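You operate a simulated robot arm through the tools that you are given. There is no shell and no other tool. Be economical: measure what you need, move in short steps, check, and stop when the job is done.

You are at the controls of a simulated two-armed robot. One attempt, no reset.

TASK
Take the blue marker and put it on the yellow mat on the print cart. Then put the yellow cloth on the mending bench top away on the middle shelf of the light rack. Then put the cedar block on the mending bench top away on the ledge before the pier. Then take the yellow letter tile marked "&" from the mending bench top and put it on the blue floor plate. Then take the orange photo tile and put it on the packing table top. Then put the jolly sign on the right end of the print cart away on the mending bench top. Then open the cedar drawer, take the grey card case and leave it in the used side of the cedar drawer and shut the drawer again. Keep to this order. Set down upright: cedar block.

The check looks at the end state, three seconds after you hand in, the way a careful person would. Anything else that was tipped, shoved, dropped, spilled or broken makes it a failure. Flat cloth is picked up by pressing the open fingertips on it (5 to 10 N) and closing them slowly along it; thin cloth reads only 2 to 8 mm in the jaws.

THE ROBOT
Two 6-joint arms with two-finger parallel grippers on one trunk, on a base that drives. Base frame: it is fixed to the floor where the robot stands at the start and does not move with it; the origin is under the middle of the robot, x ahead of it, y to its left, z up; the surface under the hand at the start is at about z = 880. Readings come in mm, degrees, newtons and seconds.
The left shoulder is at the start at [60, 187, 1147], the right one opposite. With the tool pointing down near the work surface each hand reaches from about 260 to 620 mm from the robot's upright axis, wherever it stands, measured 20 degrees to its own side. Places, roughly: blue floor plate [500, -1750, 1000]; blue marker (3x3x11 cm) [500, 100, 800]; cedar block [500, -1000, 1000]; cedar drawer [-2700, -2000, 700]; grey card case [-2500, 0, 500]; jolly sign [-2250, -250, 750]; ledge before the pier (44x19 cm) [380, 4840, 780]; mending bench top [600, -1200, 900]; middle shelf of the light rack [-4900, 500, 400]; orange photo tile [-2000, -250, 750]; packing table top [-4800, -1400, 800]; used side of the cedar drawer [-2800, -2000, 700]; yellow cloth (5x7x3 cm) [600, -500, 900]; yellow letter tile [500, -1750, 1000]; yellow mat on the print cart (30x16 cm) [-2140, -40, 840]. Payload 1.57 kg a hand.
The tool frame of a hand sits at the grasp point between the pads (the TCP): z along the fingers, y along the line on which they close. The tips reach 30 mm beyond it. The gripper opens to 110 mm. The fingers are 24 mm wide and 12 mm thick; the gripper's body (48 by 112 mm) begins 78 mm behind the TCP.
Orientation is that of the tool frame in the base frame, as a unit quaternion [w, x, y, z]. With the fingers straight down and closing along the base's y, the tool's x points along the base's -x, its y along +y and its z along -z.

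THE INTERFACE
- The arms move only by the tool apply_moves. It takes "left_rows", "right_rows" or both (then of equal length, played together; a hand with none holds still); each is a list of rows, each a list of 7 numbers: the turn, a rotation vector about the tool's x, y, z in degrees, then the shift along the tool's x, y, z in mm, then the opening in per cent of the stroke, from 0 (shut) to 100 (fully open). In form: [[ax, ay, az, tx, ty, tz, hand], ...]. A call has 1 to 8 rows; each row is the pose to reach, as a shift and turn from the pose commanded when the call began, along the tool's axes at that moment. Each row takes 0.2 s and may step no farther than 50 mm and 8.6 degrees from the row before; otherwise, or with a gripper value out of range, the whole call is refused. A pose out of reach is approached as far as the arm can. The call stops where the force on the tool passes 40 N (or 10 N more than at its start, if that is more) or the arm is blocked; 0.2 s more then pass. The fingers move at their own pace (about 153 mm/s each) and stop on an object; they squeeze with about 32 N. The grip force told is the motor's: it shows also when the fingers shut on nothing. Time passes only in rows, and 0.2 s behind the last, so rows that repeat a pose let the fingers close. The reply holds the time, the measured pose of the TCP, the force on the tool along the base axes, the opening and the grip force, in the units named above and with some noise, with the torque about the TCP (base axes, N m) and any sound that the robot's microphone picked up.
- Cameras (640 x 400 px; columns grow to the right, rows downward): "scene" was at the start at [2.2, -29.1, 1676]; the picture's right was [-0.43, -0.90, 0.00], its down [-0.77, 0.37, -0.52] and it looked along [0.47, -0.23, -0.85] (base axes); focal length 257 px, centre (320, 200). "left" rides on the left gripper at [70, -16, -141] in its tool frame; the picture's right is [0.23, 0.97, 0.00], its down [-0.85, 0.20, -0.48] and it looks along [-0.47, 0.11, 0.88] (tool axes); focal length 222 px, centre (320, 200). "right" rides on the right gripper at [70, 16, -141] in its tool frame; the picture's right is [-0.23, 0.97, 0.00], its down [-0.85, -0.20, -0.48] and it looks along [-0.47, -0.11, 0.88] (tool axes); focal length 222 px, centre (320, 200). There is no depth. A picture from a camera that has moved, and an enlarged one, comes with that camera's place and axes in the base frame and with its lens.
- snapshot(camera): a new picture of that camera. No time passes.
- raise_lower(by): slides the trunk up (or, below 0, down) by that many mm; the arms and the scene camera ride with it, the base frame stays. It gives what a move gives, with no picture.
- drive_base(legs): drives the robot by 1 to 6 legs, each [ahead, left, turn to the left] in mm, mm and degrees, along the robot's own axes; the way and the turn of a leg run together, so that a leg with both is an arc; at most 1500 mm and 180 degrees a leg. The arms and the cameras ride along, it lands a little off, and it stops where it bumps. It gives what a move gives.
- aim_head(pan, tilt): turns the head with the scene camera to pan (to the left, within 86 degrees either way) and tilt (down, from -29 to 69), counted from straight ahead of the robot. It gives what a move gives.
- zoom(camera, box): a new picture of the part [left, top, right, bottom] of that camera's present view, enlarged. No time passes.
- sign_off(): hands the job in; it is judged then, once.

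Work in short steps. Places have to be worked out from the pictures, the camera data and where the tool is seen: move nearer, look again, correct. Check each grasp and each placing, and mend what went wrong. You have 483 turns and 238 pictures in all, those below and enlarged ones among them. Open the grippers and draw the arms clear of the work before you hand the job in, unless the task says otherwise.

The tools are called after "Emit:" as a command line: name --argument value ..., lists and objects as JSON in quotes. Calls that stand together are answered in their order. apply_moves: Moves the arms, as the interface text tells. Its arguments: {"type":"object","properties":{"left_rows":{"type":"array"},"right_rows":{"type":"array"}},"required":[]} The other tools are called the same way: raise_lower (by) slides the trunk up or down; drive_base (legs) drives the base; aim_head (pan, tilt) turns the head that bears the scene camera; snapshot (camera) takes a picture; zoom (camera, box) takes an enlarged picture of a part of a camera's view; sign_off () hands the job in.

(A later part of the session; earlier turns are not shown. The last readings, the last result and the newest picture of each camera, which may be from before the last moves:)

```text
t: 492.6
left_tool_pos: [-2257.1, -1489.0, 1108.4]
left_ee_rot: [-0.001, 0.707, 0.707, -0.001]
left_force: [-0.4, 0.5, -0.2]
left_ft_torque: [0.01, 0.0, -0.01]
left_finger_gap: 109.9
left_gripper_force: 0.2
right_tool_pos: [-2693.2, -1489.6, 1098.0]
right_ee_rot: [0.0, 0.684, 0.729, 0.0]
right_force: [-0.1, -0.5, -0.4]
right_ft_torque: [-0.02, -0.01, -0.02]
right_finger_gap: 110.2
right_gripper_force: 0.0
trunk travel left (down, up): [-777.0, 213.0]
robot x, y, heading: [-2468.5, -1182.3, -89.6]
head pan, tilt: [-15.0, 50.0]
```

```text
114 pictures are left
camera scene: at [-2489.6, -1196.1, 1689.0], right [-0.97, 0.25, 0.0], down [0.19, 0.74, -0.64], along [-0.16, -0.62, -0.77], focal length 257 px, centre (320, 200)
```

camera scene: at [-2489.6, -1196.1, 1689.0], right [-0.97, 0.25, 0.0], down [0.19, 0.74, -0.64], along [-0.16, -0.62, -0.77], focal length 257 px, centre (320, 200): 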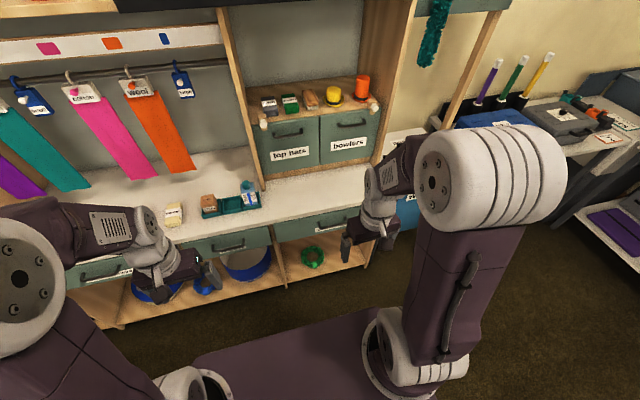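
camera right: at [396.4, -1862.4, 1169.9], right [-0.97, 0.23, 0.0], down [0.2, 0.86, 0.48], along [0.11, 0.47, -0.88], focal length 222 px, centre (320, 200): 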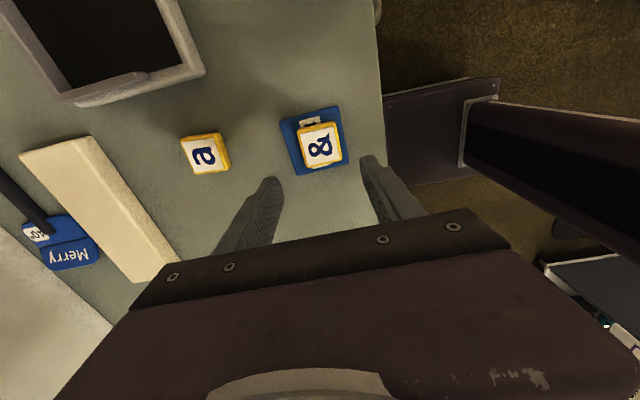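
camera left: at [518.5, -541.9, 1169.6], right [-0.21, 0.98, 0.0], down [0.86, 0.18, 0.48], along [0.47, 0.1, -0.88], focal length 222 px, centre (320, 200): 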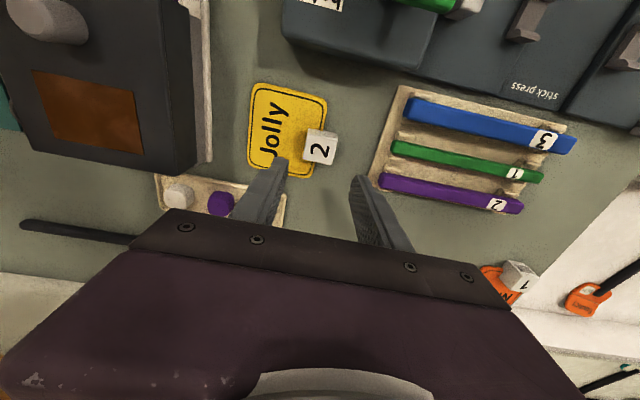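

Emit:
zoom --camera "scene" --box '[60, 180, 380, 310]'

Emit:
snapshot --camera "right"

```text
2.00 times, centred on (220, 245) of scene
camera zoom: at [-2489.6, -1196.1, 1689.0], right [-0.97, 0.25, 0.0], down [0.19, 0.74, -0.64], along [-0.16, -0.62, -0.77], focal length 513 px, centre (520, 110)
```

zoom: 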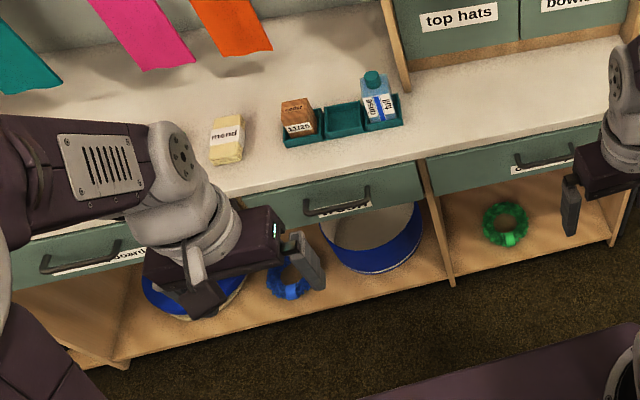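

```text
112 pictures are left
camera right: at [-2681.9, -1418.6, 1238.8], right [0.99, -0.16, 0.0], down [-0.14, -0.87, 0.48], along [-0.08, -0.47, -0.88], focal length 222 px, centre (320, 200)
```

right: 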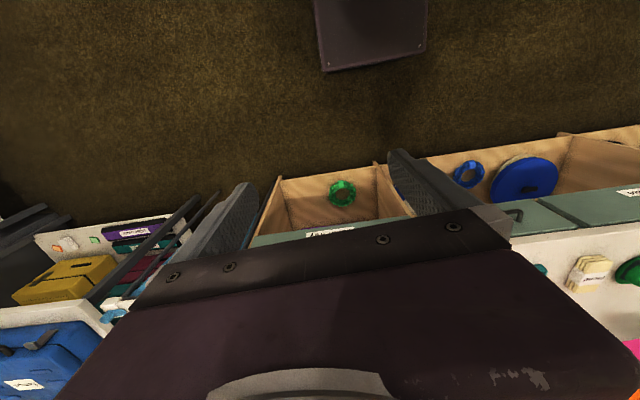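

The rightmost drawer (label begins "c…") matches. I lower the trunk to look at it level and confirm its label.

Emit:
raise_lower --by -330

Emit:
apply_moves --right_rows '[[0, 0, 0, 0, -40, -30, 100], [0, 0, 0, 0, -80, -60, 100], [0, 0, 0, 0, -110, -90, 100]]'

Emit:
aim_head --pan -15 --tilt 42

Emit:
snapshot --camera "scene"

```text
t: 495.8
left_tool_pos: [-2256.4, -1488.2, 780.1]
left_ee_rot: [-0.001, 0.706, 0.708, -0.002]
left_force: [0.4, 1.0, 0.0]
left_ft_torque: [-0.01, -0.02, 0.0]
left_finger_gap: 109.9
left_gripper_force: 0.0
right_tool_pos: [-2691.6, -1489.3, 767.9]
right_ee_rot: [0.0, 0.684, 0.729, 0.001]
right_force: [-0.4, 0.3, -0.2]
right_ft_torque: [0.03, -0.01, 0.01]
right_finger_gap: 110.0
right_gripper_force: 0.1
trunk travel left (down, up): [-447.0, 543.0]
robot x, y, heading: [-2471.1, -1180.6, -90.1]
head pan, tilt: [-15.0, 50.0]
```

```text
t: 496.6
left_tool_pos: [-2257.1, -1489.3, 778.8]
left_ee_rot: [0.001, 0.706, 0.708, -0.002]
left_force: [0.6, 0.8, 1.1]
left_ft_torque: [0.01, 0.02, -0.01]
left_finger_gap: 110.1
left_gripper_force: 0.0
right_tool_pos: [-2802.8, -1495.6, 859.9]
right_ee_rot: [0.0, 0.684, 0.729, 0.0]
right_force: [-0.1, -0.7, -0.2]
right_ft_torque: [0.02, -0.01, -0.01]
right_finger_gap: 110.3
right_gripper_force: 0.1
trunk travel left (down, up): [-447.0, 543.0]
robot x, y, heading: [-2465.2, -1180.9, -89.9]
head pan, tilt: [-15.0, 50.0]
```

```text
t: 497.3
left_tool_pos: [-2258.3, -1489.2, 779.0]
left_ee_rot: [0.0, 0.706, 0.708, -0.002]
left_force: [0.1, -0.2, -0.5]
left_ft_torque: [0.0, -0.01, 0.01]
left_finger_gap: 109.7
left_gripper_force: 0.0
right_tool_pos: [-2801.7, -1495.1, 858.7]
right_ee_rot: [0.001, 0.684, 0.729, 0.0]
right_force: [-0.4, -0.6, 0.1]
right_ft_torque: [-0.04, -0.01, 0.01]
right_finger_gap: 109.9
right_gripper_force: 0.0
trunk travel left (down, up): [-447.0, 543.0]
robot x, y, heading: [-2467.6, -1182.6, -89.7]
head pan, tilt: [-15.0, 42.0]
```

```text
111 pictures are left
camera scene: at [-2491.3, -1202.4, 1370.2], right [-0.97, 0.25, 0.0], down [0.17, 0.65, -0.74], along [-0.19, -0.72, -0.67], focal length 257 px, centre (320, 200)
```

scene: 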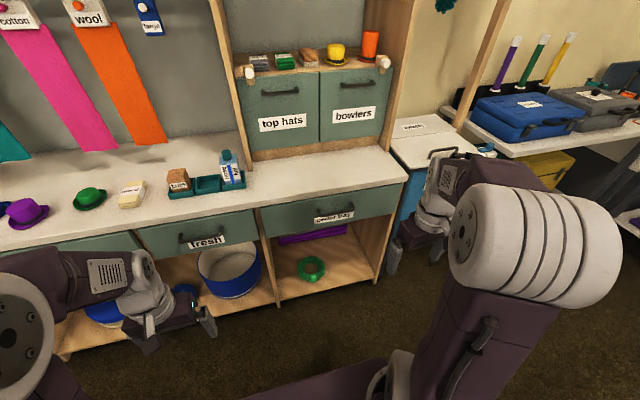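

Emit:
zoom --camera "scene" --box '[240, 170, 420, 290]'

```text
3.33 times, centred on (330, 230) of scene
camera zoom: at [-2491.3, -1202.4, 1370.2], right [-0.97, 0.25, 0.0], down [0.17, 0.65, -0.74], along [-0.19, -0.72, -0.67], focal length 856 px, centre (287, 100)
```

zoom: 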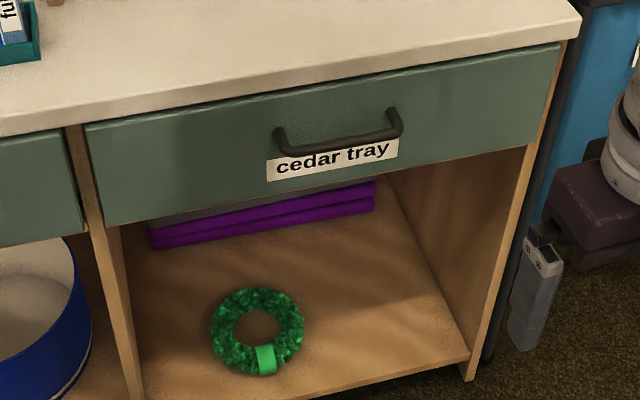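

It's the "cedar tray" drawer with a bar handle at about (-2708, -1780, 735). I back up 100 mm, then roll the right hand 90° so it can take the bar with fingers above and below.

Emit:
drive_base --legs '[[-100, 0, 0]]'

Emit:
apply_moves --right_rows '[[0, 0, -8.5, 0, 14, 15, 60], [0, 0, -17, 0, 28, 30, 60], [0, 0, -25.5, -1, 42, 45, 60], [0, 0, -34, -2, 56, 60, 60], [0, 0, -42.5, -3, 70, 75, 60], [0, 0, -51, -4, 84, 90, 60], [0, 0, -59.5, -5, 97, 105, 60], [0, 0, -68, -6, 97, 115, 60]]'

```text
t: 498.4
left_tool_pos: [-2256.5, -1388.0, 778.2]
left_ee_rot: [0.0, 0.706, 0.708, -0.003]
left_force: [-0.7, 0.7, 0.0]
left_ft_torque: [-0.01, 0.06, 0.0]
left_finger_gap: 110.0
left_gripper_force: 0.0
right_tool_pos: [-2802.4, -1394.8, 857.7]
right_ee_rot: [0.0, 0.684, 0.729, 0.0]
right_force: [0.0, 1.5, 0.1]
right_ft_torque: [-0.02, -0.02, 0.02]
right_finger_gap: 109.9
right_gripper_force: 0.0
trunk travel left (down, up): [-447.0, 543.0]
robot x, y, heading: [-2471.3, -1080.9, -89.6]
head pan, tilt: [-15.0, 42.0]
```

```text
t: 500.2
left_tool_pos: [-2257.8, -1388.4, 778.6]
left_ee_rot: [0.001, 0.707, 0.708, -0.001]
left_force: [0.1, -1.1, 0.1]
left_ft_torque: [0.02, -0.02, -0.01]
left_finger_gap: 110.0
left_gripper_force: 0.1
right_tool_pos: [-2705.7, -1393.2, 742.1]
right_ee_rot: [0.001, 0.158, 0.988, 0.0]
right_force: [0.2, 0.2, 1.1]
right_ft_torque: [0.0, -0.03, 0.01]
right_finger_gap: 66.1
right_gripper_force: 0.1
trunk travel left (down, up): [-447.0, 543.0]
robot x, y, heading: [-2471.5, -1083.2, -89.8]
head pan, tilt: [-15.0, 42.0]
```

Emit:
apply_moves --right_rows '[[0, 0, -5, -13, -38, 0, 50], [0, 0, -10, -25, -76, 0, 50], [0, 0, -15, -38, -114, 0, 50], [0, 0, -18.2, -50, -152, 0, 50], [0, 0, -18.2, -62.4, -190, 0, 50]]'

Emit:
apply_moves --right_rows '[[8.5, 0, 0, 0, -12, 0, 45], [17, 0, 0, 0, -24, 0, 45], [25.5, 0, 0, 0, -36, 0, 45], [34, 0, 0, 0, -48, 0, 45], [42.5, 0, 0, 0, -58, 0, 45], [51, 0, 0, 0, -68, 0, 45], [59.5, 0, 0, 0, -78, 0, 45], [68, 0, 0, 0, -88, 0, 45]]'

Emit:
snapshot --camera "scene"

Emit:
snapshot --camera "right"

```text
t: 501.4
left_tool_pos: [-2257.8, -1389.6, 777.6]
left_ee_rot: [-0.001, 0.706, 0.708, -0.001]
left_force: [0.5, 0.1, 0.2]
left_ft_torque: [0.03, 0.02, -0.03]
left_finger_gap: 110.1
left_gripper_force: 0.0
right_tool_pos: [-2706.9, -1593.1, 740.3]
right_ee_rot: [0.0, 0.0, 1.0, 0.002]
right_force: [-0.2, -0.5, 0.6]
right_ft_torque: [0.06, 0.01, -0.01]
right_finger_gap: 55.1
right_gripper_force: 0.0
trunk travel left (down, up): [-447.0, 543.0]
robot x, y, heading: [-2472.4, -1083.1, -90.0]
head pan, tilt: [-15.0, 42.0]
```

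```text
t: 503.2
left_tool_pos: [-2256.8, -1388.1, 779.2]
left_ee_rot: [0.0, 0.706, 0.708, -0.002]
left_force: [-0.2, -0.4, -0.7]
left_ft_torque: [0.02, 0.0, 0.0]
left_finger_gap: 110.1
left_gripper_force: 0.0
right_tool_pos: [-2707.4, -1690.9, 747.7]
right_ee_rot: [0.0, 0.001, 0.831, -0.556]
right_force: [0.2, 0.6, 0.5]
right_ft_torque: [0.0, -0.01, -0.02]
right_finger_gap: 49.3
right_gripper_force: 0.0
right hand out of reach, approached as far as the arm can: row 5, 8
trunk travel left (down, up): [-447.0, 543.0]
robot x, y, heading: [-2470.1, -1080.6, -89.9]
head pan, tilt: [-15.0, 42.0]
```

```text
109 pictures are left
camera scene: at [-2492.1, -1102.9, 1370.2], right [-0.97, 0.25, 0.0], down [0.17, 0.65, -0.74], along [-0.19, -0.72, -0.67], focal length 257 px, centre (320, 200)
```

scene: 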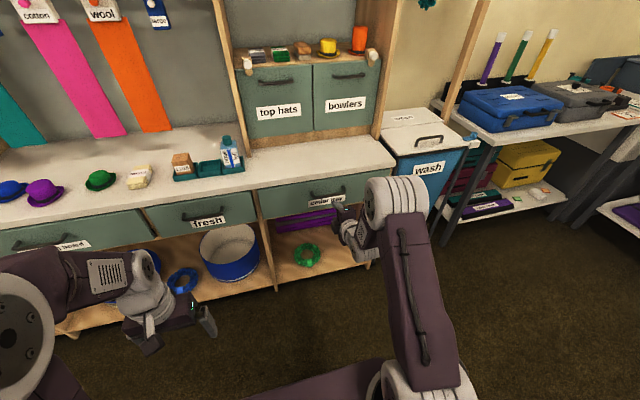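

```text
108 pictures are left
camera right: at [-2777.9, -1554.6, 786.7], right [0.23, 0.37, -0.9], down [0.86, 0.37, 0.37], along [0.47, -0.85, -0.23], focal length 222 px, centre (320, 200)
```

right: 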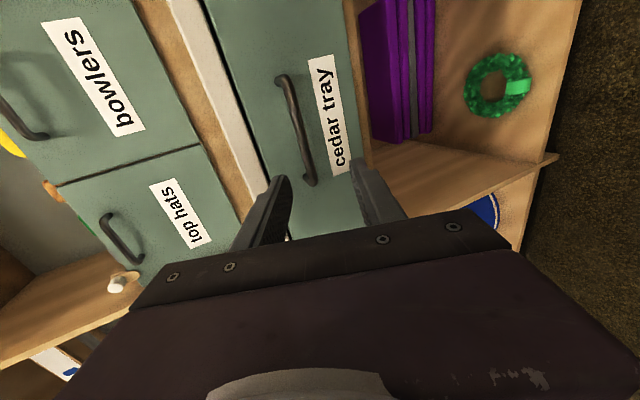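

The wrist camera sees the handle well. I enlarge it to fix its distance.

Emit:
zoom --camera "right" --box '[220, 40, 400, 220]'

Emit:
zoom --camera "scene" --box '[260, 150, 420, 270]'

```text
2.22 times, centred on (310, 130) of right
camera zoom: at [-2777.9, -1554.6, 786.7], right [0.23, 0.37, -0.9], down [0.86, 0.37, 0.37], along [0.47, -0.85, -0.23], focal length 494 px, centre (342, 356)
```

zoom: 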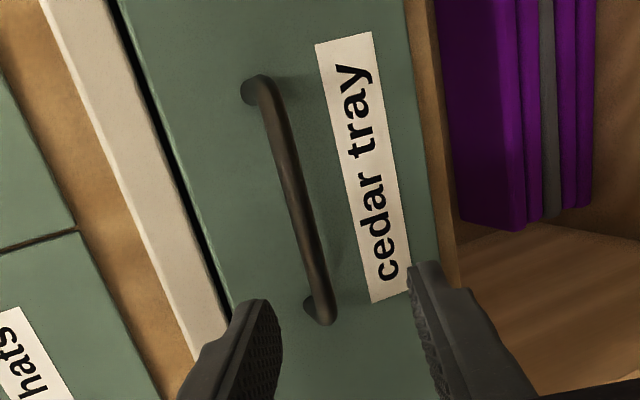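

```text
3.33 times, centred on (340, 210) of scene
camera zoom: at [-2492.1, -1102.9, 1370.2], right [-0.97, 0.25, 0.0], down [0.17, 0.65, -0.74], along [-0.19, -0.72, -0.67], focal length 856 px, centre (253, 167)
```

zoom: 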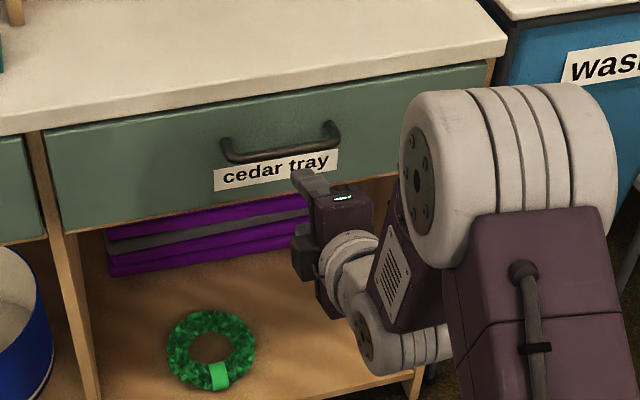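

Two views put the bar at about (-2720, -1827, 717). I align laterally and advance 70 mm along the fingers, then re-check.

Emit:
apply_moves --right_rows '[[0, 0, 0, 6, -12, 20, 50], [0, 0, 0, 13, -23.6, 45, 50], [0, 0, 0, 13, -23.6, 70, 50]]'

Emit:
snapshot --camera "right"

Emit:
zoom --camera "scene" --box '[260, 150, 420, 270]'

```text
t: 504.1
left_tool_pos: [-2256.6, -1389.3, 778.3]
left_ee_rot: [-0.001, 0.707, 0.708, -0.002]
left_force: [-1.3, 0.8, 0.7]
left_ft_torque: [-0.01, 0.01, 0.0]
left_finger_gap: 110.1
left_gripper_force: 0.0
right_tool_pos: [-2720.3, -1765.0, 744.7]
right_ee_rot: [0.0, 0.001, 0.829, -0.559]
right_force: [-0.4, 0.4, -0.4]
right_ft_torque: [-0.01, -0.01, -0.02]
right_finger_gap: 55.1
right_gripper_force: 0.1
trunk travel left (down, up): [-447.0, 543.0]
robot x, y, heading: [-2468.7, -1081.6, -89.6]
head pan, tilt: [-15.0, 42.0]
```

```text
105 pictures are left
camera right: at [-2790.8, -1628.4, 782.7], right [0.23, 0.36, -0.9], down [0.86, 0.37, 0.36], along [0.46, -0.86, -0.23], focal length 222 px, centre (320, 200)
```

right: 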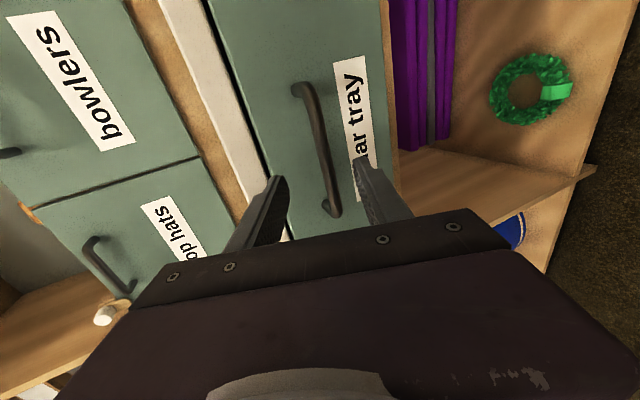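

```text
3.33 times, centred on (340, 210) of scene
camera zoom: at [-2492.0, -1103.0, 1370.2], right [-0.97, 0.25, 0.0], down [0.17, 0.65, -0.74], along [-0.19, -0.72, -0.67], focal length 856 px, centre (253, 167)
```

zoom: 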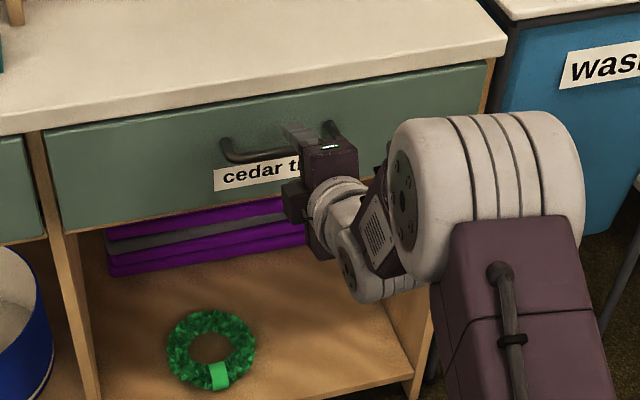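

The bar is on the tool axis about 68 mm ahead, 4 mm low. I advance 58 mm.

Emit:
apply_moves --right_rows '[[0, 0, 0, 0, 4, 20, 50], [0, 0, 0, 0, 4, 40, 50], [0, 0, 0, 0, 4, 50, 50], [0, 0, 0, 0, 4, 58, 50]]'

Emit:
zoom --camera "right" --box '[220, 80, 440, 260]'

```text
t: 505.1
left_tool_pos: [-2257.9, -1388.3, 780.1]
left_ee_rot: [-0.001, 0.707, 0.708, -0.002]
left_force: [0.3, -0.4, 0.1]
left_ft_torque: [0.03, 0.02, 0.03]
left_finger_gap: 109.9
left_gripper_force: 0.2
right_tool_pos: [-2721.9, -1817.1, 718.7]
right_ee_rot: [0.0, 0.001, 0.829, -0.559]
right_force: [0.1, 2.2, 1.1]
right_ft_torque: [-0.07, -0.04, 0.01]
right_finger_gap: 55.1
right_gripper_force: 0.1
trunk travel left (down, up): [-447.0, 543.0]
robot x, y, heading: [-2470.9, -1082.3, -89.7]
head pan, tilt: [-15.0, 42.0]
```

```text
2.22 times, centred on (330, 170) of right
camera zoom: at [-2791.5, -1680.2, 756.6], right [0.23, 0.36, -0.9], down [0.86, 0.37, 0.36], along [0.46, -0.86, -0.23], focal length 494 px, centre (298, 267)
```

zoom: 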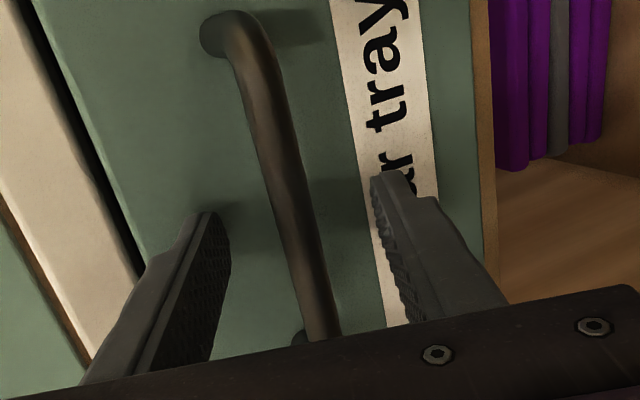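

The bar lies between the fingers. I close on it.

Emit:
apply_moves --right_rows '[[0, 0, 0, 0, 0, -2, 30], [0, 0, 0, 0, 0, -2, 15], [0, 0, 0, 0, 0, -2, 0], [0, 0, 0, 0, 0, -2, 0], [0, 0, 0, 0, 0, -2, 0]]'

```text
t: 506.2
left_tool_pos: [-2258.3, -1388.4, 779.2]
left_ee_rot: [-0.001, 0.706, 0.708, -0.003]
left_force: [-0.7, 0.1, -0.3]
left_ft_torque: [-0.02, 0.04, -0.01]
left_finger_gap: 110.1
left_gripper_force: 0.1
right_tool_pos: [-2721.2, -1814.6, 719.6]
right_ee_rot: [0.0, 0.001, 0.83, -0.558]
right_force: [0.8, 4.8, -3.9]
right_ft_torque: [0.01, 0.28, 0.11]
right_finger_gap: 12.8
right_gripper_force: 30.1
trunk travel left (down, up): [-447.0, 543.0]
robot x, y, heading: [-2473.3, -1082.6, -89.6]
head pan, tilt: [-15.0, 42.0]
```

Bar gripped (12.8 mm). I pull gently with the arm first.

Emit:
apply_moves --right_rows '[[0, 0, 0, 0, 4, -9, 0], [0, 0, 0, 0, 8, -19, 0], [0, 0, 0, 0, 13, -32, 0], [0, 0, 0, 0, 19, -46, 0], [0, 0, 0, 0, 26, -65, 0]]'

Emit:
snapshot --camera "scene"

```text
t: 507.4
left_tool_pos: [-2258.0, -1390.0, 778.0]
left_ee_rot: [0.0, 0.707, 0.708, -0.001]
left_force: [-1.0, -0.7, 0.2]
left_ft_torque: [-0.02, -0.02, 0.0]
left_finger_gap: 110.2
left_gripper_force: 0.0
right_tool_pos: [-2721.6, -1743.6, 719.0]
right_ee_rot: [0.0, 0.001, 0.83, -0.557]
right_force: [-0.7, 1.8, -9.2]
right_ft_torque: [0.1, 0.61, -0.52]
right_finger_gap: 13.2
right_gripper_force: 29.8
trunk travel left (down, up): [-447.0, 543.0]
robot x, y, heading: [-2471.9, -1083.6, -89.7]
head pan, tilt: [-15.0, 42.0]
```

```text
102 pictures are left
camera scene: at [-2492.6, -1103.4, 1370.0], right [-0.97, 0.25, 0.0], down [0.17, 0.65, -0.74], along [-0.19, -0.72, -0.67], focal length 257 px, centre (320, 200)
```

scene: 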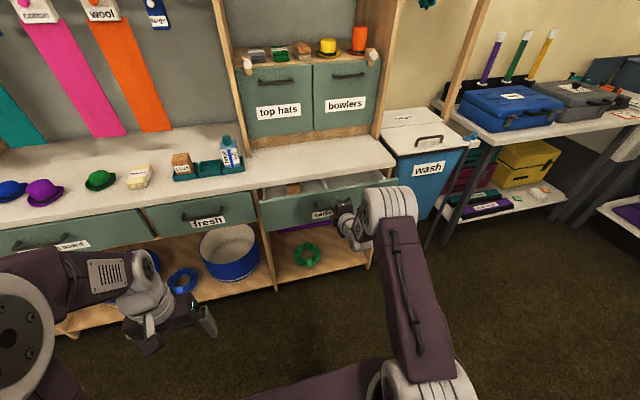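

The drawer is coming out. I continue by backing the base 130 mm.

Emit:
drive_base --legs '[[-130, 0, 0]]'

Emit:
snapshot --camera "scene"

```text
t: 508.7
left_tool_pos: [-2259.1, -1262.5, 779.3]
left_ee_rot: [-0.002, 0.707, 0.707, -0.001]
left_force: [0.5, 0.3, 0.3]
left_ft_torque: [-0.03, 0.05, 0.01]
left_finger_gap: 109.9
left_gripper_force: 0.0
right_tool_pos: [-2721.4, -1617.1, 718.4]
right_ee_rot: [0.0, 0.0, 0.831, -0.557]
right_force: [7.7, -0.6, -18.2]
right_ft_torque: [0.14, 0.14, 0.37]
right_finger_gap: 13.0
right_gripper_force: 29.3
trunk travel left (down, up): [-447.0, 543.0]
robot x, y, heading: [-2472.0, -954.7, -89.9]
head pan, tilt: [-15.0, 42.0]
```

```text
101 pictures are left
camera scene: at [-2492.5, -977.1, 1370.1], right [-0.97, 0.25, 0.0], down [0.17, 0.65, -0.74], along [-0.19, -0.72, -0.67], focal length 257 px, centre (320, 200)
```

scene: 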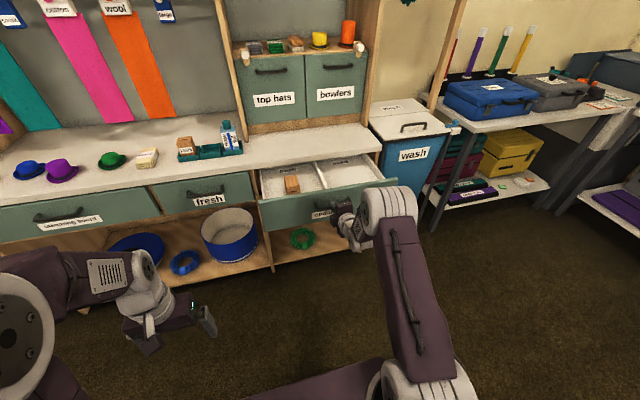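

Opened ~200 mm: two compartments with labels. I enlarge.

Emit:
zoom --camera "scene" --box '[240, 130, 400, 240]'

```text
3.64 times, centred on (320, 185) of scene
camera zoom: at [-2492.5, -977.1, 1370.1], right [-0.97, 0.25, 0.0], down [0.17, 0.65, -0.74], along [-0.19, -0.72, -0.67], focal length 933 px, centre (320, 254)
```

zoom: 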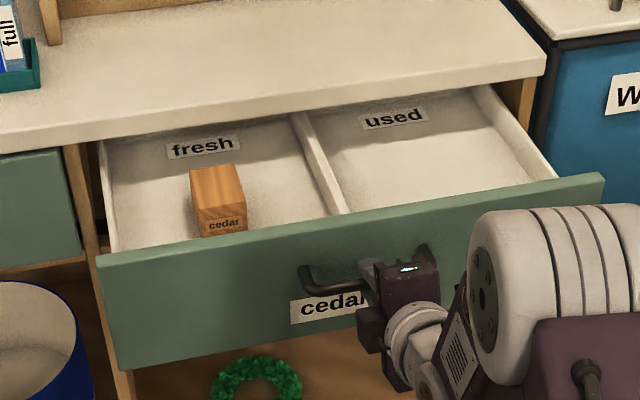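

"used" is the right compartment. I release the handle and back the hand off along the finger axis.

Emit:
apply_moves --right_rows '[[0, 0, 0, 0, 0, 0, 20], [0, 0, 0, 0, 0, 0, 45], [0, 0, 0, 0, 0, 0, 45], [0, 0, 0, 0, 0, -20, 45], [0, 0, 0, 0, 0, -50, 45], [0, 0, 0, 0, 0, -85, 45]]'

Emit:
snapshot --camera "scene"

```text
t: 510.1
left_tool_pos: [-2257.8, -1260.8, 779.7]
left_ee_rot: [-0.001, 0.707, 0.707, -0.002]
left_force: [-0.4, -0.6, -0.1]
left_ft_torque: [-0.04, 0.03, 0.0]
left_finger_gap: 110.0
left_gripper_force: 0.1
right_tool_pos: [-2723.4, -1548.9, 763.1]
right_ee_rot: [-0.001, -0.001, 0.832, -0.555]
right_force: [0.5, 0.2, 1.0]
right_ft_torque: [-0.01, 0.0, -0.02]
right_finger_gap: 49.2
right_gripper_force: 0.1
right hand out of reach, approached as far as the arm can: row 6
trunk travel left (down, up): [-447.0, 543.0]
robot x, y, heading: [-2467.6, -955.2, -89.6]
head pan, tilt: [-15.0, 42.0]
```

```text
99 pictures are left
camera scene: at [-2492.4, -974.1, 1370.2], right [-0.97, 0.25, 0.0], down [0.17, 0.65, -0.74], along [-0.19, -0.72, -0.67], focal length 257 px, centre (320, 200)
```

scene: 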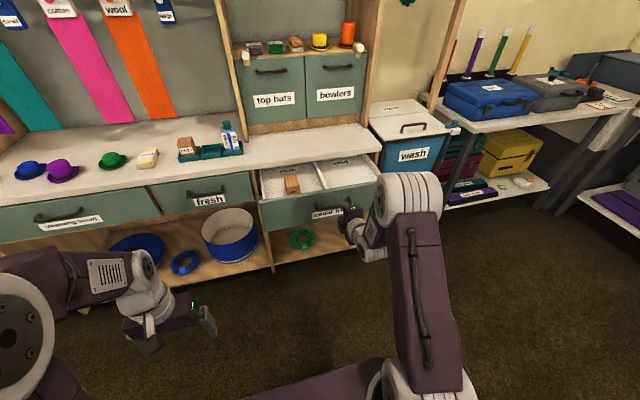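

The drawer stays open. I bring the right hand back to its normal pose.

Emit:
apply_moves --right_rows '[[-8.5, 0, 0, 0, 1, -13, 45], [-17, 0, 0, 0, 2, -26, 45], [-25.5, 0, 0, 0, 4, -39, 45], [-34, 0, 0, 0, 5, -52, 45], [-42.5, 0, 0, 0, 6, -65, 45], [-51, 0, 0, 0, 7, -78, 45], [-59.5, 0, 0, 0, 9, -91, 45], [-67.5, 0, 0, 0, 10, -104, 45]]'

Emit:
apply_moves --right_rows '[[0, 0, 8.5, 0, 10, -20, 45], [0, 0, 17, 0, 20, -40, 45], [0, 0, 25.5, 0, 40, -60, 45], [0, 0, 34, 0, 60, -60, 45], [0, 0, 42.5, 0, 80, -60, 45], [0, 0, 51, 0, 100, -60, 45], [0, 0, 59.5, 0, 110, -60, 45], [0, 0, 68, 0, 110, -60, 45]]'

Emit:
apply_moves --right_rows '[[0, 0, 8, 0, 0, 0, 45], [0, 0, 16, 0, 0, 0, 45], [0, 0, 22, 0, 0, 0, 45]]'

```text
t: 511.9
left_tool_pos: [-2257.0, -1262.3, 779.6]
left_ee_rot: [-0.001, 0.707, 0.707, -0.002]
left_force: [-0.4, -0.6, 0.1]
left_ft_torque: [0.01, 0.05, -0.03]
left_finger_gap: 109.8
left_gripper_force: 0.0
right_tool_pos: [-2719.4, -1421.1, 757.4]
right_ee_rot: [0.087, 0.0, 0.995, -0.056]
right_force: [0.3, -0.2, -0.4]
right_ft_torque: [0.02, 0.05, -0.01]
right_finger_gap: 49.7
right_gripper_force: 0.1
right hand out of reach, approached as far as the arm can: row 4, 5, 6, 7, 8
trunk travel left (down, up): [-447.0, 543.0]
robot x, y, heading: [-2472.1, -954.3, -89.8]
head pan, tilt: [-15.0, 42.0]
```

```text
t: 513.7
left_tool_pos: [-2257.9, -1261.7, 777.8]
left_ee_rot: [0.0, 0.707, 0.707, -0.002]
left_force: [0.2, -0.4, 0.6]
left_ft_torque: [-0.02, -0.02, -0.01]
left_finger_gap: 109.9
left_gripper_force: 0.1
right_tool_pos: [-2729.7, -1305.0, 803.2]
right_ee_rot: [0.105, 0.557, 0.824, 0.0]
right_force: [0.2, -0.1, -0.1]
right_ft_torque: [0.01, 0.02, 0.0]
right_finger_gap: 49.5
right_gripper_force: 0.0
trunk travel left (down, up): [-447.0, 543.0]
robot x, y, heading: [-2469.7, -955.7, -89.7]
head pan, tilt: [-15.0, 42.0]
```

```text
t: 514.5
left_tool_pos: [-2258.7, -1261.7, 778.6]
left_ee_rot: [-0.001, 0.707, 0.707, -0.002]
left_force: [-0.1, 0.2, 0.4]
left_ft_torque: [0.03, -0.06, -0.01]
left_finger_gap: 110.0
left_gripper_force: 0.1
right_tool_pos: [-2728.4, -1304.3, 804.3]
right_ee_rot: [0.103, 0.704, 0.702, 0.02]
right_force: [0.5, 0.6, 0.3]
right_ft_torque: [0.04, 0.0, 0.04]
right_finger_gap: 49.8
right_gripper_force: 0.1
trunk travel left (down, up): [-447.0, 543.0]
robot x, y, heading: [-2471.3, -956.2, -89.6]
head pan, tilt: [-15.0, 42.0]
```

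Now for the grey card case on the cart's lower shelf (aisle side). I level the right hand, then go round the cart's end and look.

Emit:
apply_moves --right_rows '[[5, 3.4, 0, 0, 0, 0, 45], [10, 6.75, 0, 0, 0, -10, 45]]'

Emit:
drive_base --legs '[[0, -930, 0], [-1400, 0, 0], [0, 0, 45]]'

Emit:
aim_head --pan 0 --tilt 30

Emit:
snapshot --camera "scene"

```text
t: 515.1
left_tool_pos: [-2258.7, -1260.4, 778.5]
left_ee_rot: [-0.001, 0.707, 0.707, -0.002]
left_force: [0.4, 0.8, 0.0]
left_ft_torque: [0.0, -0.03, 0.0]
left_finger_gap: 109.8
left_gripper_force: 0.1
right_tool_pos: [-2727.9, -1304.5, 803.5]
right_ee_rot: [0.102, 0.704, 0.703, 0.02]
right_force: [-0.4, -0.2, 0.6]
right_ft_torque: [-0.01, 0.0, 0.04]
right_finger_gap: 49.6
right_gripper_force: 0.1
right hand out of reach, approached as far as the arm can: row 1, 2
trunk travel left (down, up): [-447.0, 543.0]
robot x, y, heading: [-2469.0, -955.5, -89.5]
head pan, tilt: [-15.0, 42.0]
```

```text
t: 528.6
left_tool_pos: [-3035.6, 379.1, 779.2]
left_ee_rot: [0.0, 0.384, 0.923, -0.002]
left_force: [0.0, -0.6, -0.1]
left_ft_torque: [-0.01, 0.01, 0.0]
left_finger_gap: 110.0
left_gripper_force: 0.0
right_tool_pos: [-3337.9, 16.6, 803.4]
right_ee_rot: [0.087, 0.382, 0.918, 0.057]
right_force: [0.2, -0.1, 0.1]
right_ft_torque: [-0.02, 0.01, -0.01]
right_finger_gap: 49.2
right_gripper_force: 0.1
trunk travel left (down, up): [-447.0, 543.0]
robot x, y, heading: [-3402.6, 449.2, -44.8]
head pan, tilt: [-15.0, 42.0]
```

```text
t: 529.4
left_tool_pos: [-3036.0, 380.1, 779.1]
left_ee_rot: [0.0, 0.384, 0.923, -0.002]
left_force: [-0.5, 0.1, -0.4]
left_ft_torque: [0.0, -0.02, -0.01]
left_finger_gap: 110.1
left_gripper_force: 0.1
right_tool_pos: [-3339.2, 17.9, 804.1]
right_ee_rot: [0.087, 0.383, 0.918, 0.057]
right_force: [-0.7, -0.1, -0.5]
right_ft_torque: [0.01, 0.0, -0.02]
right_finger_gap: 49.3
right_gripper_force: 0.0
trunk travel left (down, up): [-447.0, 543.0]
robot x, y, heading: [-3403.4, 449.5, -44.8]
head pan, tilt: [0.0, 30.0]
```

```text
98 pictures are left
camera scene: at [-3381.0, 425.8, 1388.4], right [-0.71, -0.71, 0.0], down [-0.35, 0.35, -0.87], along [0.61, -0.61, -0.5], focal length 257 px, centre (320, 200)
```

scene: 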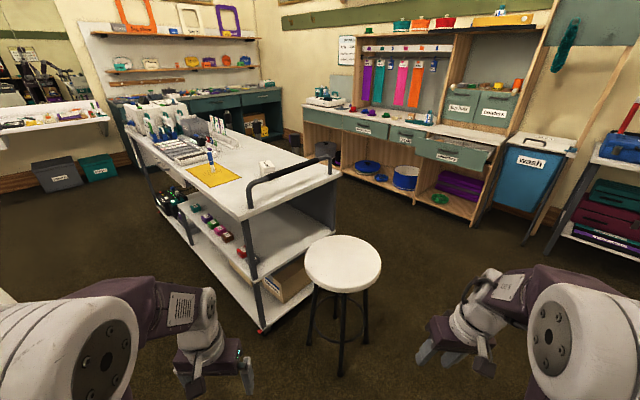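

Good view of the cart's open side; I enlarge the row of cases.

Emit:
zoom --camera "scene" --box '[150, 180, 290, 290]'

```text
3.64 times, centred on (220, 235) of scene
camera zoom: at [-3381.0, 425.8, 1388.4], right [-0.71, -0.71, 0.0], down [-0.35, 0.35, -0.87], along [0.61, -0.61, -0.5], focal length 933 px, centre (684, 73)
```

zoom: 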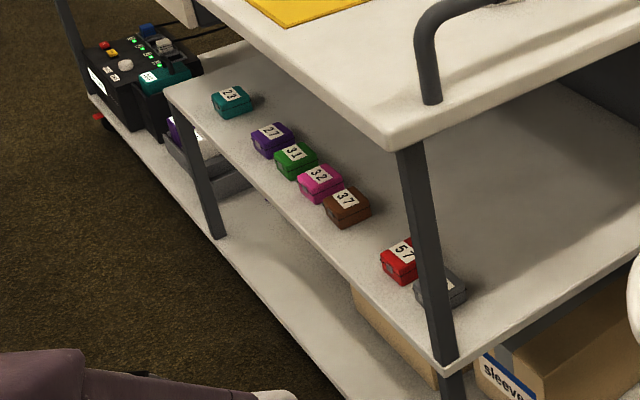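

The grey case is at about (-2500, 3, 530), just behind the corner post; red 57 is 75 mm beyond. I'll reach in from the aisle facing -y with the left hand tilted. I move to (-2780, 680).

Emit:
drive_base --legs '[[0, 0, -45], [-230, 0, 0], [0, 620, 0]]'

Emit:
raise_lower --by -100

Emit:
aim_head --pan 25 --tilt 40

Emit:
snapshot --camera "scene"

Emit:
snapshot --camera "left"

```text
t: 535.5
left_tool_pos: [-2728.3, 365.4, 781.1]
left_ee_rot: [0.006, 0.709, 0.705, 0.005]
left_force: [0.4, -0.4, 0.5]
left_ft_torque: [-0.02, 0.02, -0.01]
left_finger_gap: 109.8
left_gripper_force: 0.0
right_tool_pos: [-3199.6, 326.4, 798.7]
right_ee_rot: [0.107, 0.705, 0.701, 0.025]
right_force: [0.3, 0.2, 0.6]
right_ft_torque: [0.0, 0.01, 0.02]
right_finger_gap: 49.4
right_gripper_force: 0.1
trunk travel left (down, up): [-447.0, 543.0]
robot x, y, heading: [-2928.2, 673.0, -89.9]
head pan, tilt: [0.0, 30.0]
stopped in leg 3: the robot was blocked; the commanded pose is now the measured one
```

```text
t: 536.7
left_tool_pos: [-2697.2, 387.8, 700.0]
left_ee_rot: [0.004, 0.66, 0.751, -0.023]
left_force: [-0.7, 0.8, 3.0]
left_ft_torque: [0.06, 0.04, -0.06]
left_finger_gap: 110.2
left_gripper_force: 0.0
right_tool_pos: [-3151.5, 369.8, 739.8]
right_ee_rot: [0.129, 0.713, 0.69, -0.003]
right_force: [-0.8, -1.7, 2.2]
right_ft_torque: [0.18, -0.02, 0.02]
right_finger_gap: 49.5
right_gripper_force: 0.0
trunk travel left (down, up): [-378.0, 612.0]
robot x, y, heading: [-2899.5, 686.6, -92.4]
head pan, tilt: [0.0, 30.0]
stopped: the arm was blocked; the commanded pose is now the measured one
```

```text
t: 537.6
left_tool_pos: [-2696.4, 381.5, 700.3]
left_ee_rot: [0.004, 0.671, 0.742, -0.015]
left_force: [0.6, -0.3, 0.0]
left_ft_torque: [0.0, 0.0, 0.0]
left_finger_gap: 109.8
left_gripper_force: 0.1
right_tool_pos: [-3155.9, 362.2, 733.7]
right_ee_rot: [0.125, 0.714, 0.689, 0.007]
right_force: [0.1, 0.1, -0.3]
right_ft_torque: [0.0, 0.0, 0.06]
right_finger_gap: 49.6
right_gripper_force: 0.1
trunk travel left (down, up): [-378.0, 612.0]
robot x, y, heading: [-2899.0, 689.3, -92.6]
head pan, tilt: [25.0, 40.0]
```

```text
96 pictures are left
camera scene: at [-2957.6, 672.3, 1307.2], right [-0.92, -0.38, -0.07], down [-0.19, 0.59, -0.78], along [0.34, -0.71, -0.62], focal length 257 px, centre (320, 200)
```

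scene: 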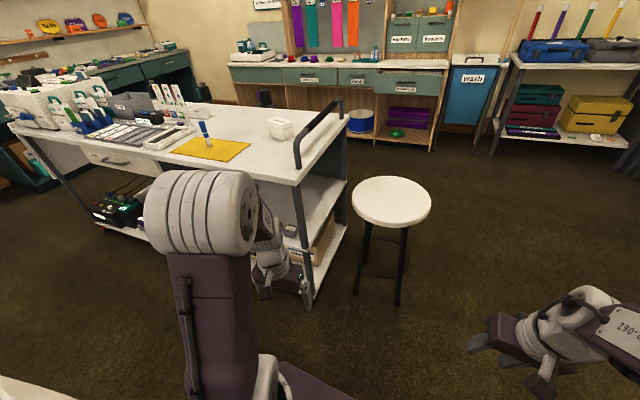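

```text
95 pictures are left
camera left: at [-2716.8, 452.4, 840.8], right [0.95, 0.32, -0.02], down [0.29, -0.82, 0.5], along [0.14, -0.48, -0.87], focal length 222 px, centre (320, 200)
```

left: 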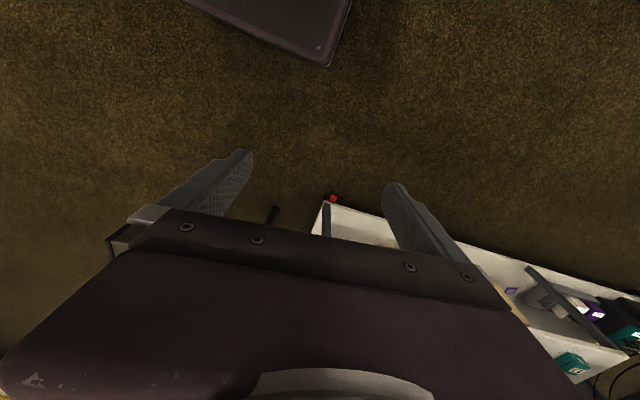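

The robot was blocked on its left — probably table 2 — and lowering pressed on something. I raise the trunk back at once and look left.

Emit:
raise_lower --by 70

Emit:
aim_head --pan 86 --tilt 45

Emit:
snapshot --camera "scene"

```text
t: 537.9
left_tool_pos: [-2662.9, 381.3, 688.6]
left_ee_rot: [-0.019, 0.645, 0.763, -0.032]
left_force: [-0.1, -0.6, -0.4]
left_ft_torque: [-0.02, -0.03, 0.02]
left_finger_gap: 110.0
left_gripper_force: 0.0
right_tool_pos: [-3110.1, 356.6, 750.3]
right_ee_rot: [0.13, 0.71, 0.692, 0.005]
right_force: [-0.3, -1.3, 0.5]
right_ft_torque: [0.04, 0.04, 0.0]
right_finger_gap: 49.4
right_gripper_force: 0.1
trunk travel left (down, up): [-379.0, 611.0]
robot x, y, heading: [-2907.6, 695.1, -92.1]
head pan, tilt: [25.0, 40.0]
stopped: the arm was blocked; the commanded pose is now the measured one
```

```text
t: 539.2
left_tool_pos: [-2661.9, 382.8, 686.6]
left_ee_rot: [-0.014, 0.641, 0.766, -0.031]
left_force: [-0.2, -0.2, -0.4]
left_ft_torque: [0.01, 0.02, -0.01]
left_finger_gap: 110.1
left_gripper_force: 0.1
right_tool_pos: [-3112.1, 357.5, 746.2]
right_ee_rot: [0.135, 0.712, 0.689, 0.006]
right_force: [-0.1, 0.0, 0.0]
right_ft_torque: [0.02, -0.03, -0.01]
right_finger_gap: 49.5
right_gripper_force: 0.1
trunk travel left (down, up): [-379.0, 611.0]
robot x, y, heading: [-2902.5, 690.9, -92.0]
head pan, tilt: [85.9, 45.0]
```

```text
94 pictures are left
camera scene: at [-2904.3, 738.0, 1308.0], right [-0.11, -0.99, -0.01], down [-0.65, 0.08, -0.75], along [0.75, -0.07, -0.66], focal length 257 px, centre (320, 200)
```

scene: 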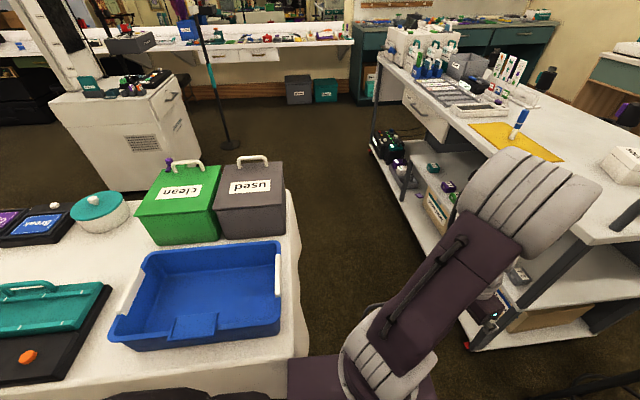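

My shoulder plate is caught at table 2's edge. I move straight away from it (to my right) before any lifting.

Emit:
drive_base --legs '[[0, -120, 0]]'

Emit:
snapshot --camera "scene"

```text
t: 539.9
left_tool_pos: [-2621.5, 385.1, 653.5]
left_ee_rot: [-0.046, 0.635, 0.769, -0.056]
left_force: [-0.2, 0.7, -0.3]
left_ft_torque: [-0.04, -0.07, 0.02]
left_finger_gap: 110.1
left_gripper_force: 0.1
right_tool_pos: [-3047.2, 353.7, 751.9]
right_ee_rot: [0.142, 0.663, 0.735, 0.002]
right_force: [-0.7, -0.3, 0.1]
right_ft_torque: [0.02, -0.07, -0.01]
right_finger_gap: 49.6
right_gripper_force: 0.2
trunk travel left (down, up): [-379.0, 611.0]
robot x, y, heading: [-2917.1, 691.4, -91.8]
head pan, tilt: [85.9, 45.0]
stopped in leg 1: the robot was blocked; the commanded pose is now the measured one
```

```text
93 pictures are left
camera scene: at [-2888.0, 734.8, 1304.3], right [-0.1, -0.99, -0.01], down [-0.67, 0.08, -0.74], along [0.73, -0.06, -0.68], focal length 257 px, centre (320, 200)
```

scene: 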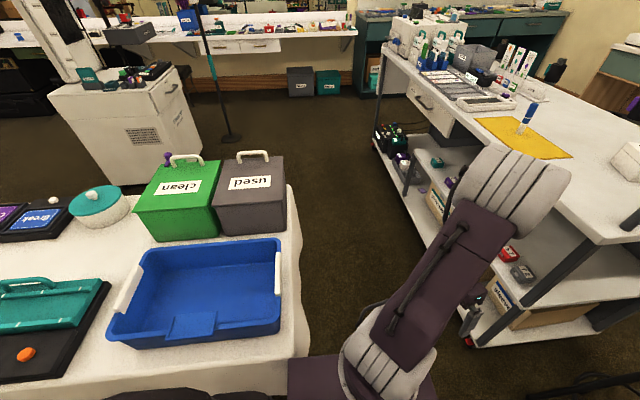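

Still hindered and leaning. I look down on both sides before doing anything more.

Emit:
aim_head --pan 60 --tilt 69

Emit:
snapshot --camera "scene"

Emit:
aim_head --pan -70 --tilt 60

Emit:
snapshot --camera "scene"

```text
t: 540.8
left_tool_pos: [-2627.6, 382.8, 658.8]
left_ee_rot: [-0.041, 0.64, 0.766, -0.055]
left_force: [0.2, -0.4, 0.0]
left_ft_torque: [-0.03, 0.0, 0.02]
left_finger_gap: 110.1
left_gripper_force: 0.1
right_tool_pos: [-3055.2, 355.6, 750.7]
right_ee_rot: [0.144, 0.671, 0.728, 0.003]
right_force: [-0.5, 0.0, -0.1]
right_ft_torque: [0.04, -0.03, -0.02]
right_finger_gap: 49.4
right_gripper_force: 0.0
trunk travel left (down, up): [-379.0, 611.0]
robot x, y, heading: [-2916.5, 693.3, -92.0]
head pan, tilt: [60.0, 68.8]
```

```text
92 pictures are left
camera scene: at [-2923.2, 717.1, 1273.0], right [-0.53, -0.85, -0.03], down [-0.77, 0.5, -0.4], along [0.35, -0.19, -0.92], focal length 257 px, centre (320, 200)
```

scene: 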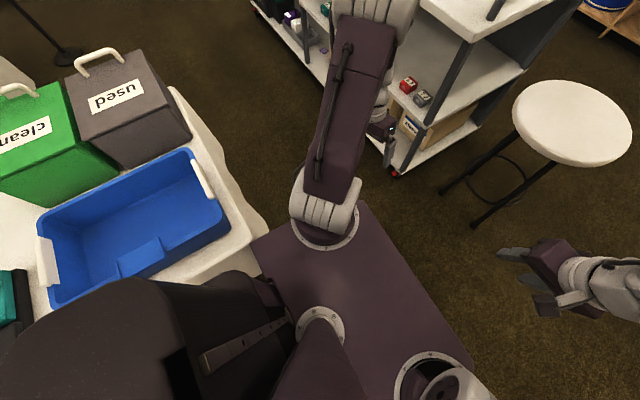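

```text
t: 542.9
left_tool_pos: [-2627.9, 383.0, 659.5]
left_ee_rot: [-0.042, 0.638, 0.767, -0.055]
left_force: [-0.3, 0.2, -0.6]
left_ft_torque: [-0.01, 0.01, 0.03]
left_finger_gap: 110.1
left_gripper_force: 0.0
right_tool_pos: [-3056.1, 356.2, 751.9]
right_ee_rot: [0.142, 0.674, 0.725, 0.003]
right_force: [-0.4, -1.2, -0.1]
right_ft_torque: [0.0, -0.01, -0.01]
right_finger_gap: 49.4
right_gripper_force: 0.0
trunk travel left (down, up): [-379.0, 611.0]
robot x, y, heading: [-2915.8, 693.9, -92.0]
head pan, tilt: [-70.0, 60.0]
```

```text
91 pictures are left
camera scene: at [-3033.6, 725.7, 1277.3], right [-0.31, 0.95, -0.01], down [0.85, 0.27, -0.46], along [-0.43, -0.15, -0.89], focal length 257 px, centre (320, 200)
```

scene: 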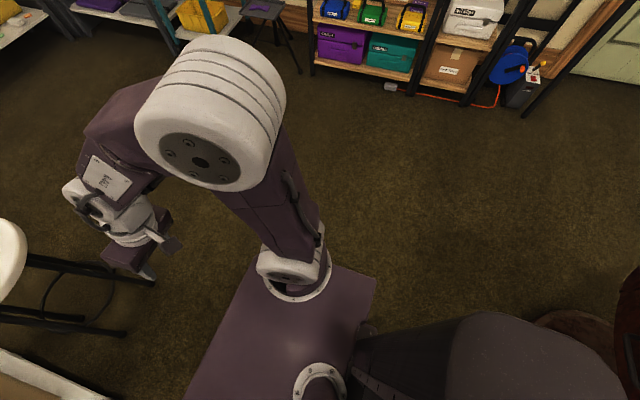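

The plate seems wedged against the table's corner (at about (-2710, 744)). I test with a small 10 mm lowering and watch the lean.

Emit:
raise_lower --by -10

```text
t: 543.5
left_tool_pos: [-2625.0, 384.9, 649.4]
left_ee_rot: [-0.042, 0.637, 0.768, -0.056]
left_force: [0.2, -0.6, 0.7]
left_ft_torque: [0.01, -0.01, -0.01]
left_finger_gap: 110.4
left_gripper_force: 0.1
right_tool_pos: [-3050.5, 355.1, 743.4]
right_ee_rot: [0.145, 0.666, 0.732, 0.004]
right_force: [-0.4, 0.4, 0.0]
right_ft_torque: [0.02, 0.0, 0.0]
right_finger_gap: 49.4
right_gripper_force: 0.2
trunk travel left (down, up): [-369.0, 621.0]
robot x, y, heading: [-2913.8, 695.0, -91.7]
head pan, tilt: [-70.0, 60.0]
```

The small lowering was free. I try raising in a small step and compare.

Emit:
raise_lower --by 20

Emit:
aim_head --pan 80 --tilt 65

Emit:
snapshot --camera "scene"

```text
t: 544.2
left_tool_pos: [-2637.4, 385.6, 666.1]
left_ee_rot: [-0.039, 0.637, 0.768, -0.053]
left_force: [-0.2, -0.2, 0.8]
left_ft_torque: [0.02, -0.01, 0.03]
left_finger_gap: 110.0
left_gripper_force: 0.2
right_tool_pos: [-3073.0, 355.2, 755.9]
right_ee_rot: [0.134, 0.696, 0.705, 0.001]
right_force: [0.2, -0.4, 0.4]
right_ft_torque: [-0.01, -0.03, 0.02]
right_finger_gap: 49.6
right_gripper_force: 0.1
trunk travel left (down, up): [-389.0, 601.0]
robot x, y, heading: [-2927.0, 693.3, -91.1]
head pan, tilt: [-70.0, 60.0]
```

```text
t: 546.5
left_tool_pos: [-2639.2, 385.2, 667.2]
left_ee_rot: [-0.038, 0.637, 0.768, -0.053]
left_force: [0.1, 0.3, 0.8]
left_ft_torque: [0.02, -0.01, -0.01]
left_finger_gap: 109.9
left_gripper_force: 0.1
right_tool_pos: [-3073.4, 355.0, 756.3]
right_ee_rot: [0.135, 0.698, 0.704, 0.0]
right_force: [0.6, 0.2, 0.2]
right_ft_torque: [0.01, 0.01, -0.01]
right_finger_gap: 49.6
right_gripper_force: 0.2
trunk travel left (down, up): [-389.0, 601.0]
robot x, y, heading: [-2927.8, 690.4, -91.7]
head pan, tilt: [80.0, 65.0]
```

```text
90 pictures are left
camera scene: at [-2902.2, 736.3, 1281.2], right [-0.2, -0.98, -0.01], down [-0.87, 0.18, -0.45], along [0.44, -0.08, -0.89], focal length 257 px, centre (320, 200)
```

scene: 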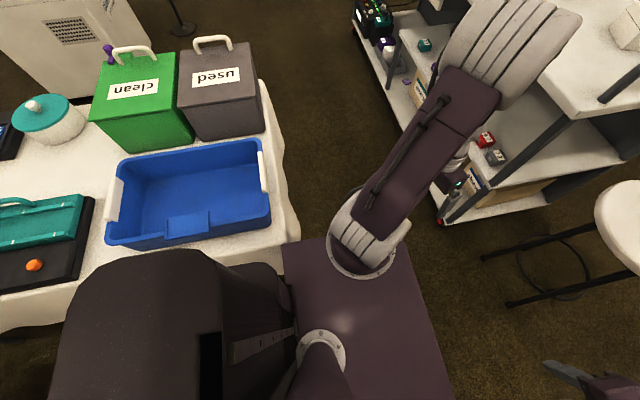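

Raising works and the lean is easing. I move right by 60 mm now.

Emit:
drive_base --legs '[[0, -60, 0]]'

```text
t: 547.5
left_tool_pos: [-2669.3, 385.9, 662.6]
left_ee_rot: [-0.048, 0.641, 0.764, -0.064]
left_force: [0.3, 0.3, -0.5]
left_ft_torque: [0.01, -0.01, 0.02]
left_finger_gap: 110.1
left_gripper_force: 0.1
right_tool_pos: [-3101.4, 360.8, 763.7]
right_ee_rot: [0.125, 0.702, 0.701, -0.013]
right_force: [0.1, -0.2, 0.6]
right_ft_torque: [-0.02, -0.06, 0.0]
right_finger_gap: 49.4
right_gripper_force: 0.1
trunk travel left (down, up): [-389.0, 601.0]
robot x, y, heading: [-2972.9, 695.3, -92.3]
head pan, tilt: [80.0, 65.0]
```

It's moving free. Another 120 mm right, then raise.

Emit:
drive_base --legs '[[0, -120, 0]]'

Emit:
raise_lower --by 60

Emit:
snapshot --camera "scene"

```text
t: 548.7
left_tool_pos: [-2790.3, 390.6, 660.8]
left_ee_rot: [-0.05, 0.64, 0.764, -0.064]
left_force: [0.3, -0.6, -0.3]
left_ft_torque: [-0.01, -0.04, -0.02]
left_finger_gap: 110.1
left_gripper_force: 0.1
right_tool_pos: [-3220.7, 365.0, 765.6]
right_ee_rot: [0.124, 0.701, 0.702, -0.013]
right_force: [0.0, 0.1, -0.1]
right_ft_torque: [-0.02, -0.05, 0.0]
right_finger_gap: 49.5
right_gripper_force: 0.0
trunk travel left (down, up): [-389.0, 601.0]
robot x, y, heading: [-3089.1, 696.8, -91.9]
head pan, tilt: [80.0, 65.0]
```

```text
t: 549.7
left_tool_pos: [-2790.5, 391.9, 721.1]
left_ee_rot: [-0.051, 0.639, 0.764, -0.066]
left_force: [-0.4, -0.4, -0.8]
left_ft_torque: [0.01, 0.01, -0.02]
left_finger_gap: 109.9
left_gripper_force: 0.1
right_tool_pos: [-3219.8, 364.5, 824.1]
right_ee_rot: [0.125, 0.701, 0.702, -0.012]
right_force: [0.3, 0.3, 0.5]
right_ft_torque: [-0.04, 0.0, -0.01]
right_finger_gap: 49.8
right_gripper_force: 0.0
trunk travel left (down, up): [-449.0, 541.0]
robot x, y, heading: [-3090.3, 700.5, -91.8]
head pan, tilt: [80.0, 65.0]
```

```text
89 pictures are left
camera scene: at [-3028.4, 745.5, 1342.4], right [-0.21, -0.98, 0.0], down [-0.89, 0.19, -0.42], along [0.41, -0.09, -0.91], focal length 257 px, centre (320, 200)
```

scene: 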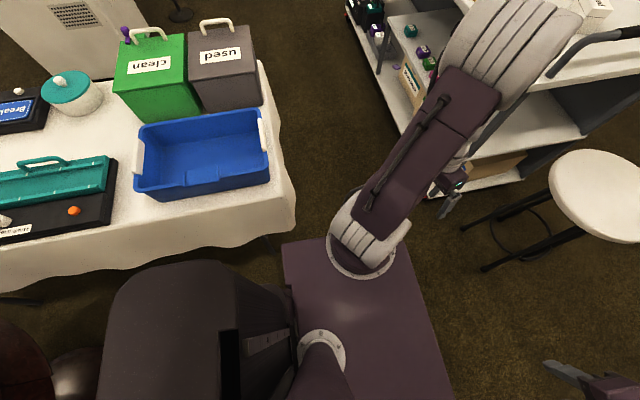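

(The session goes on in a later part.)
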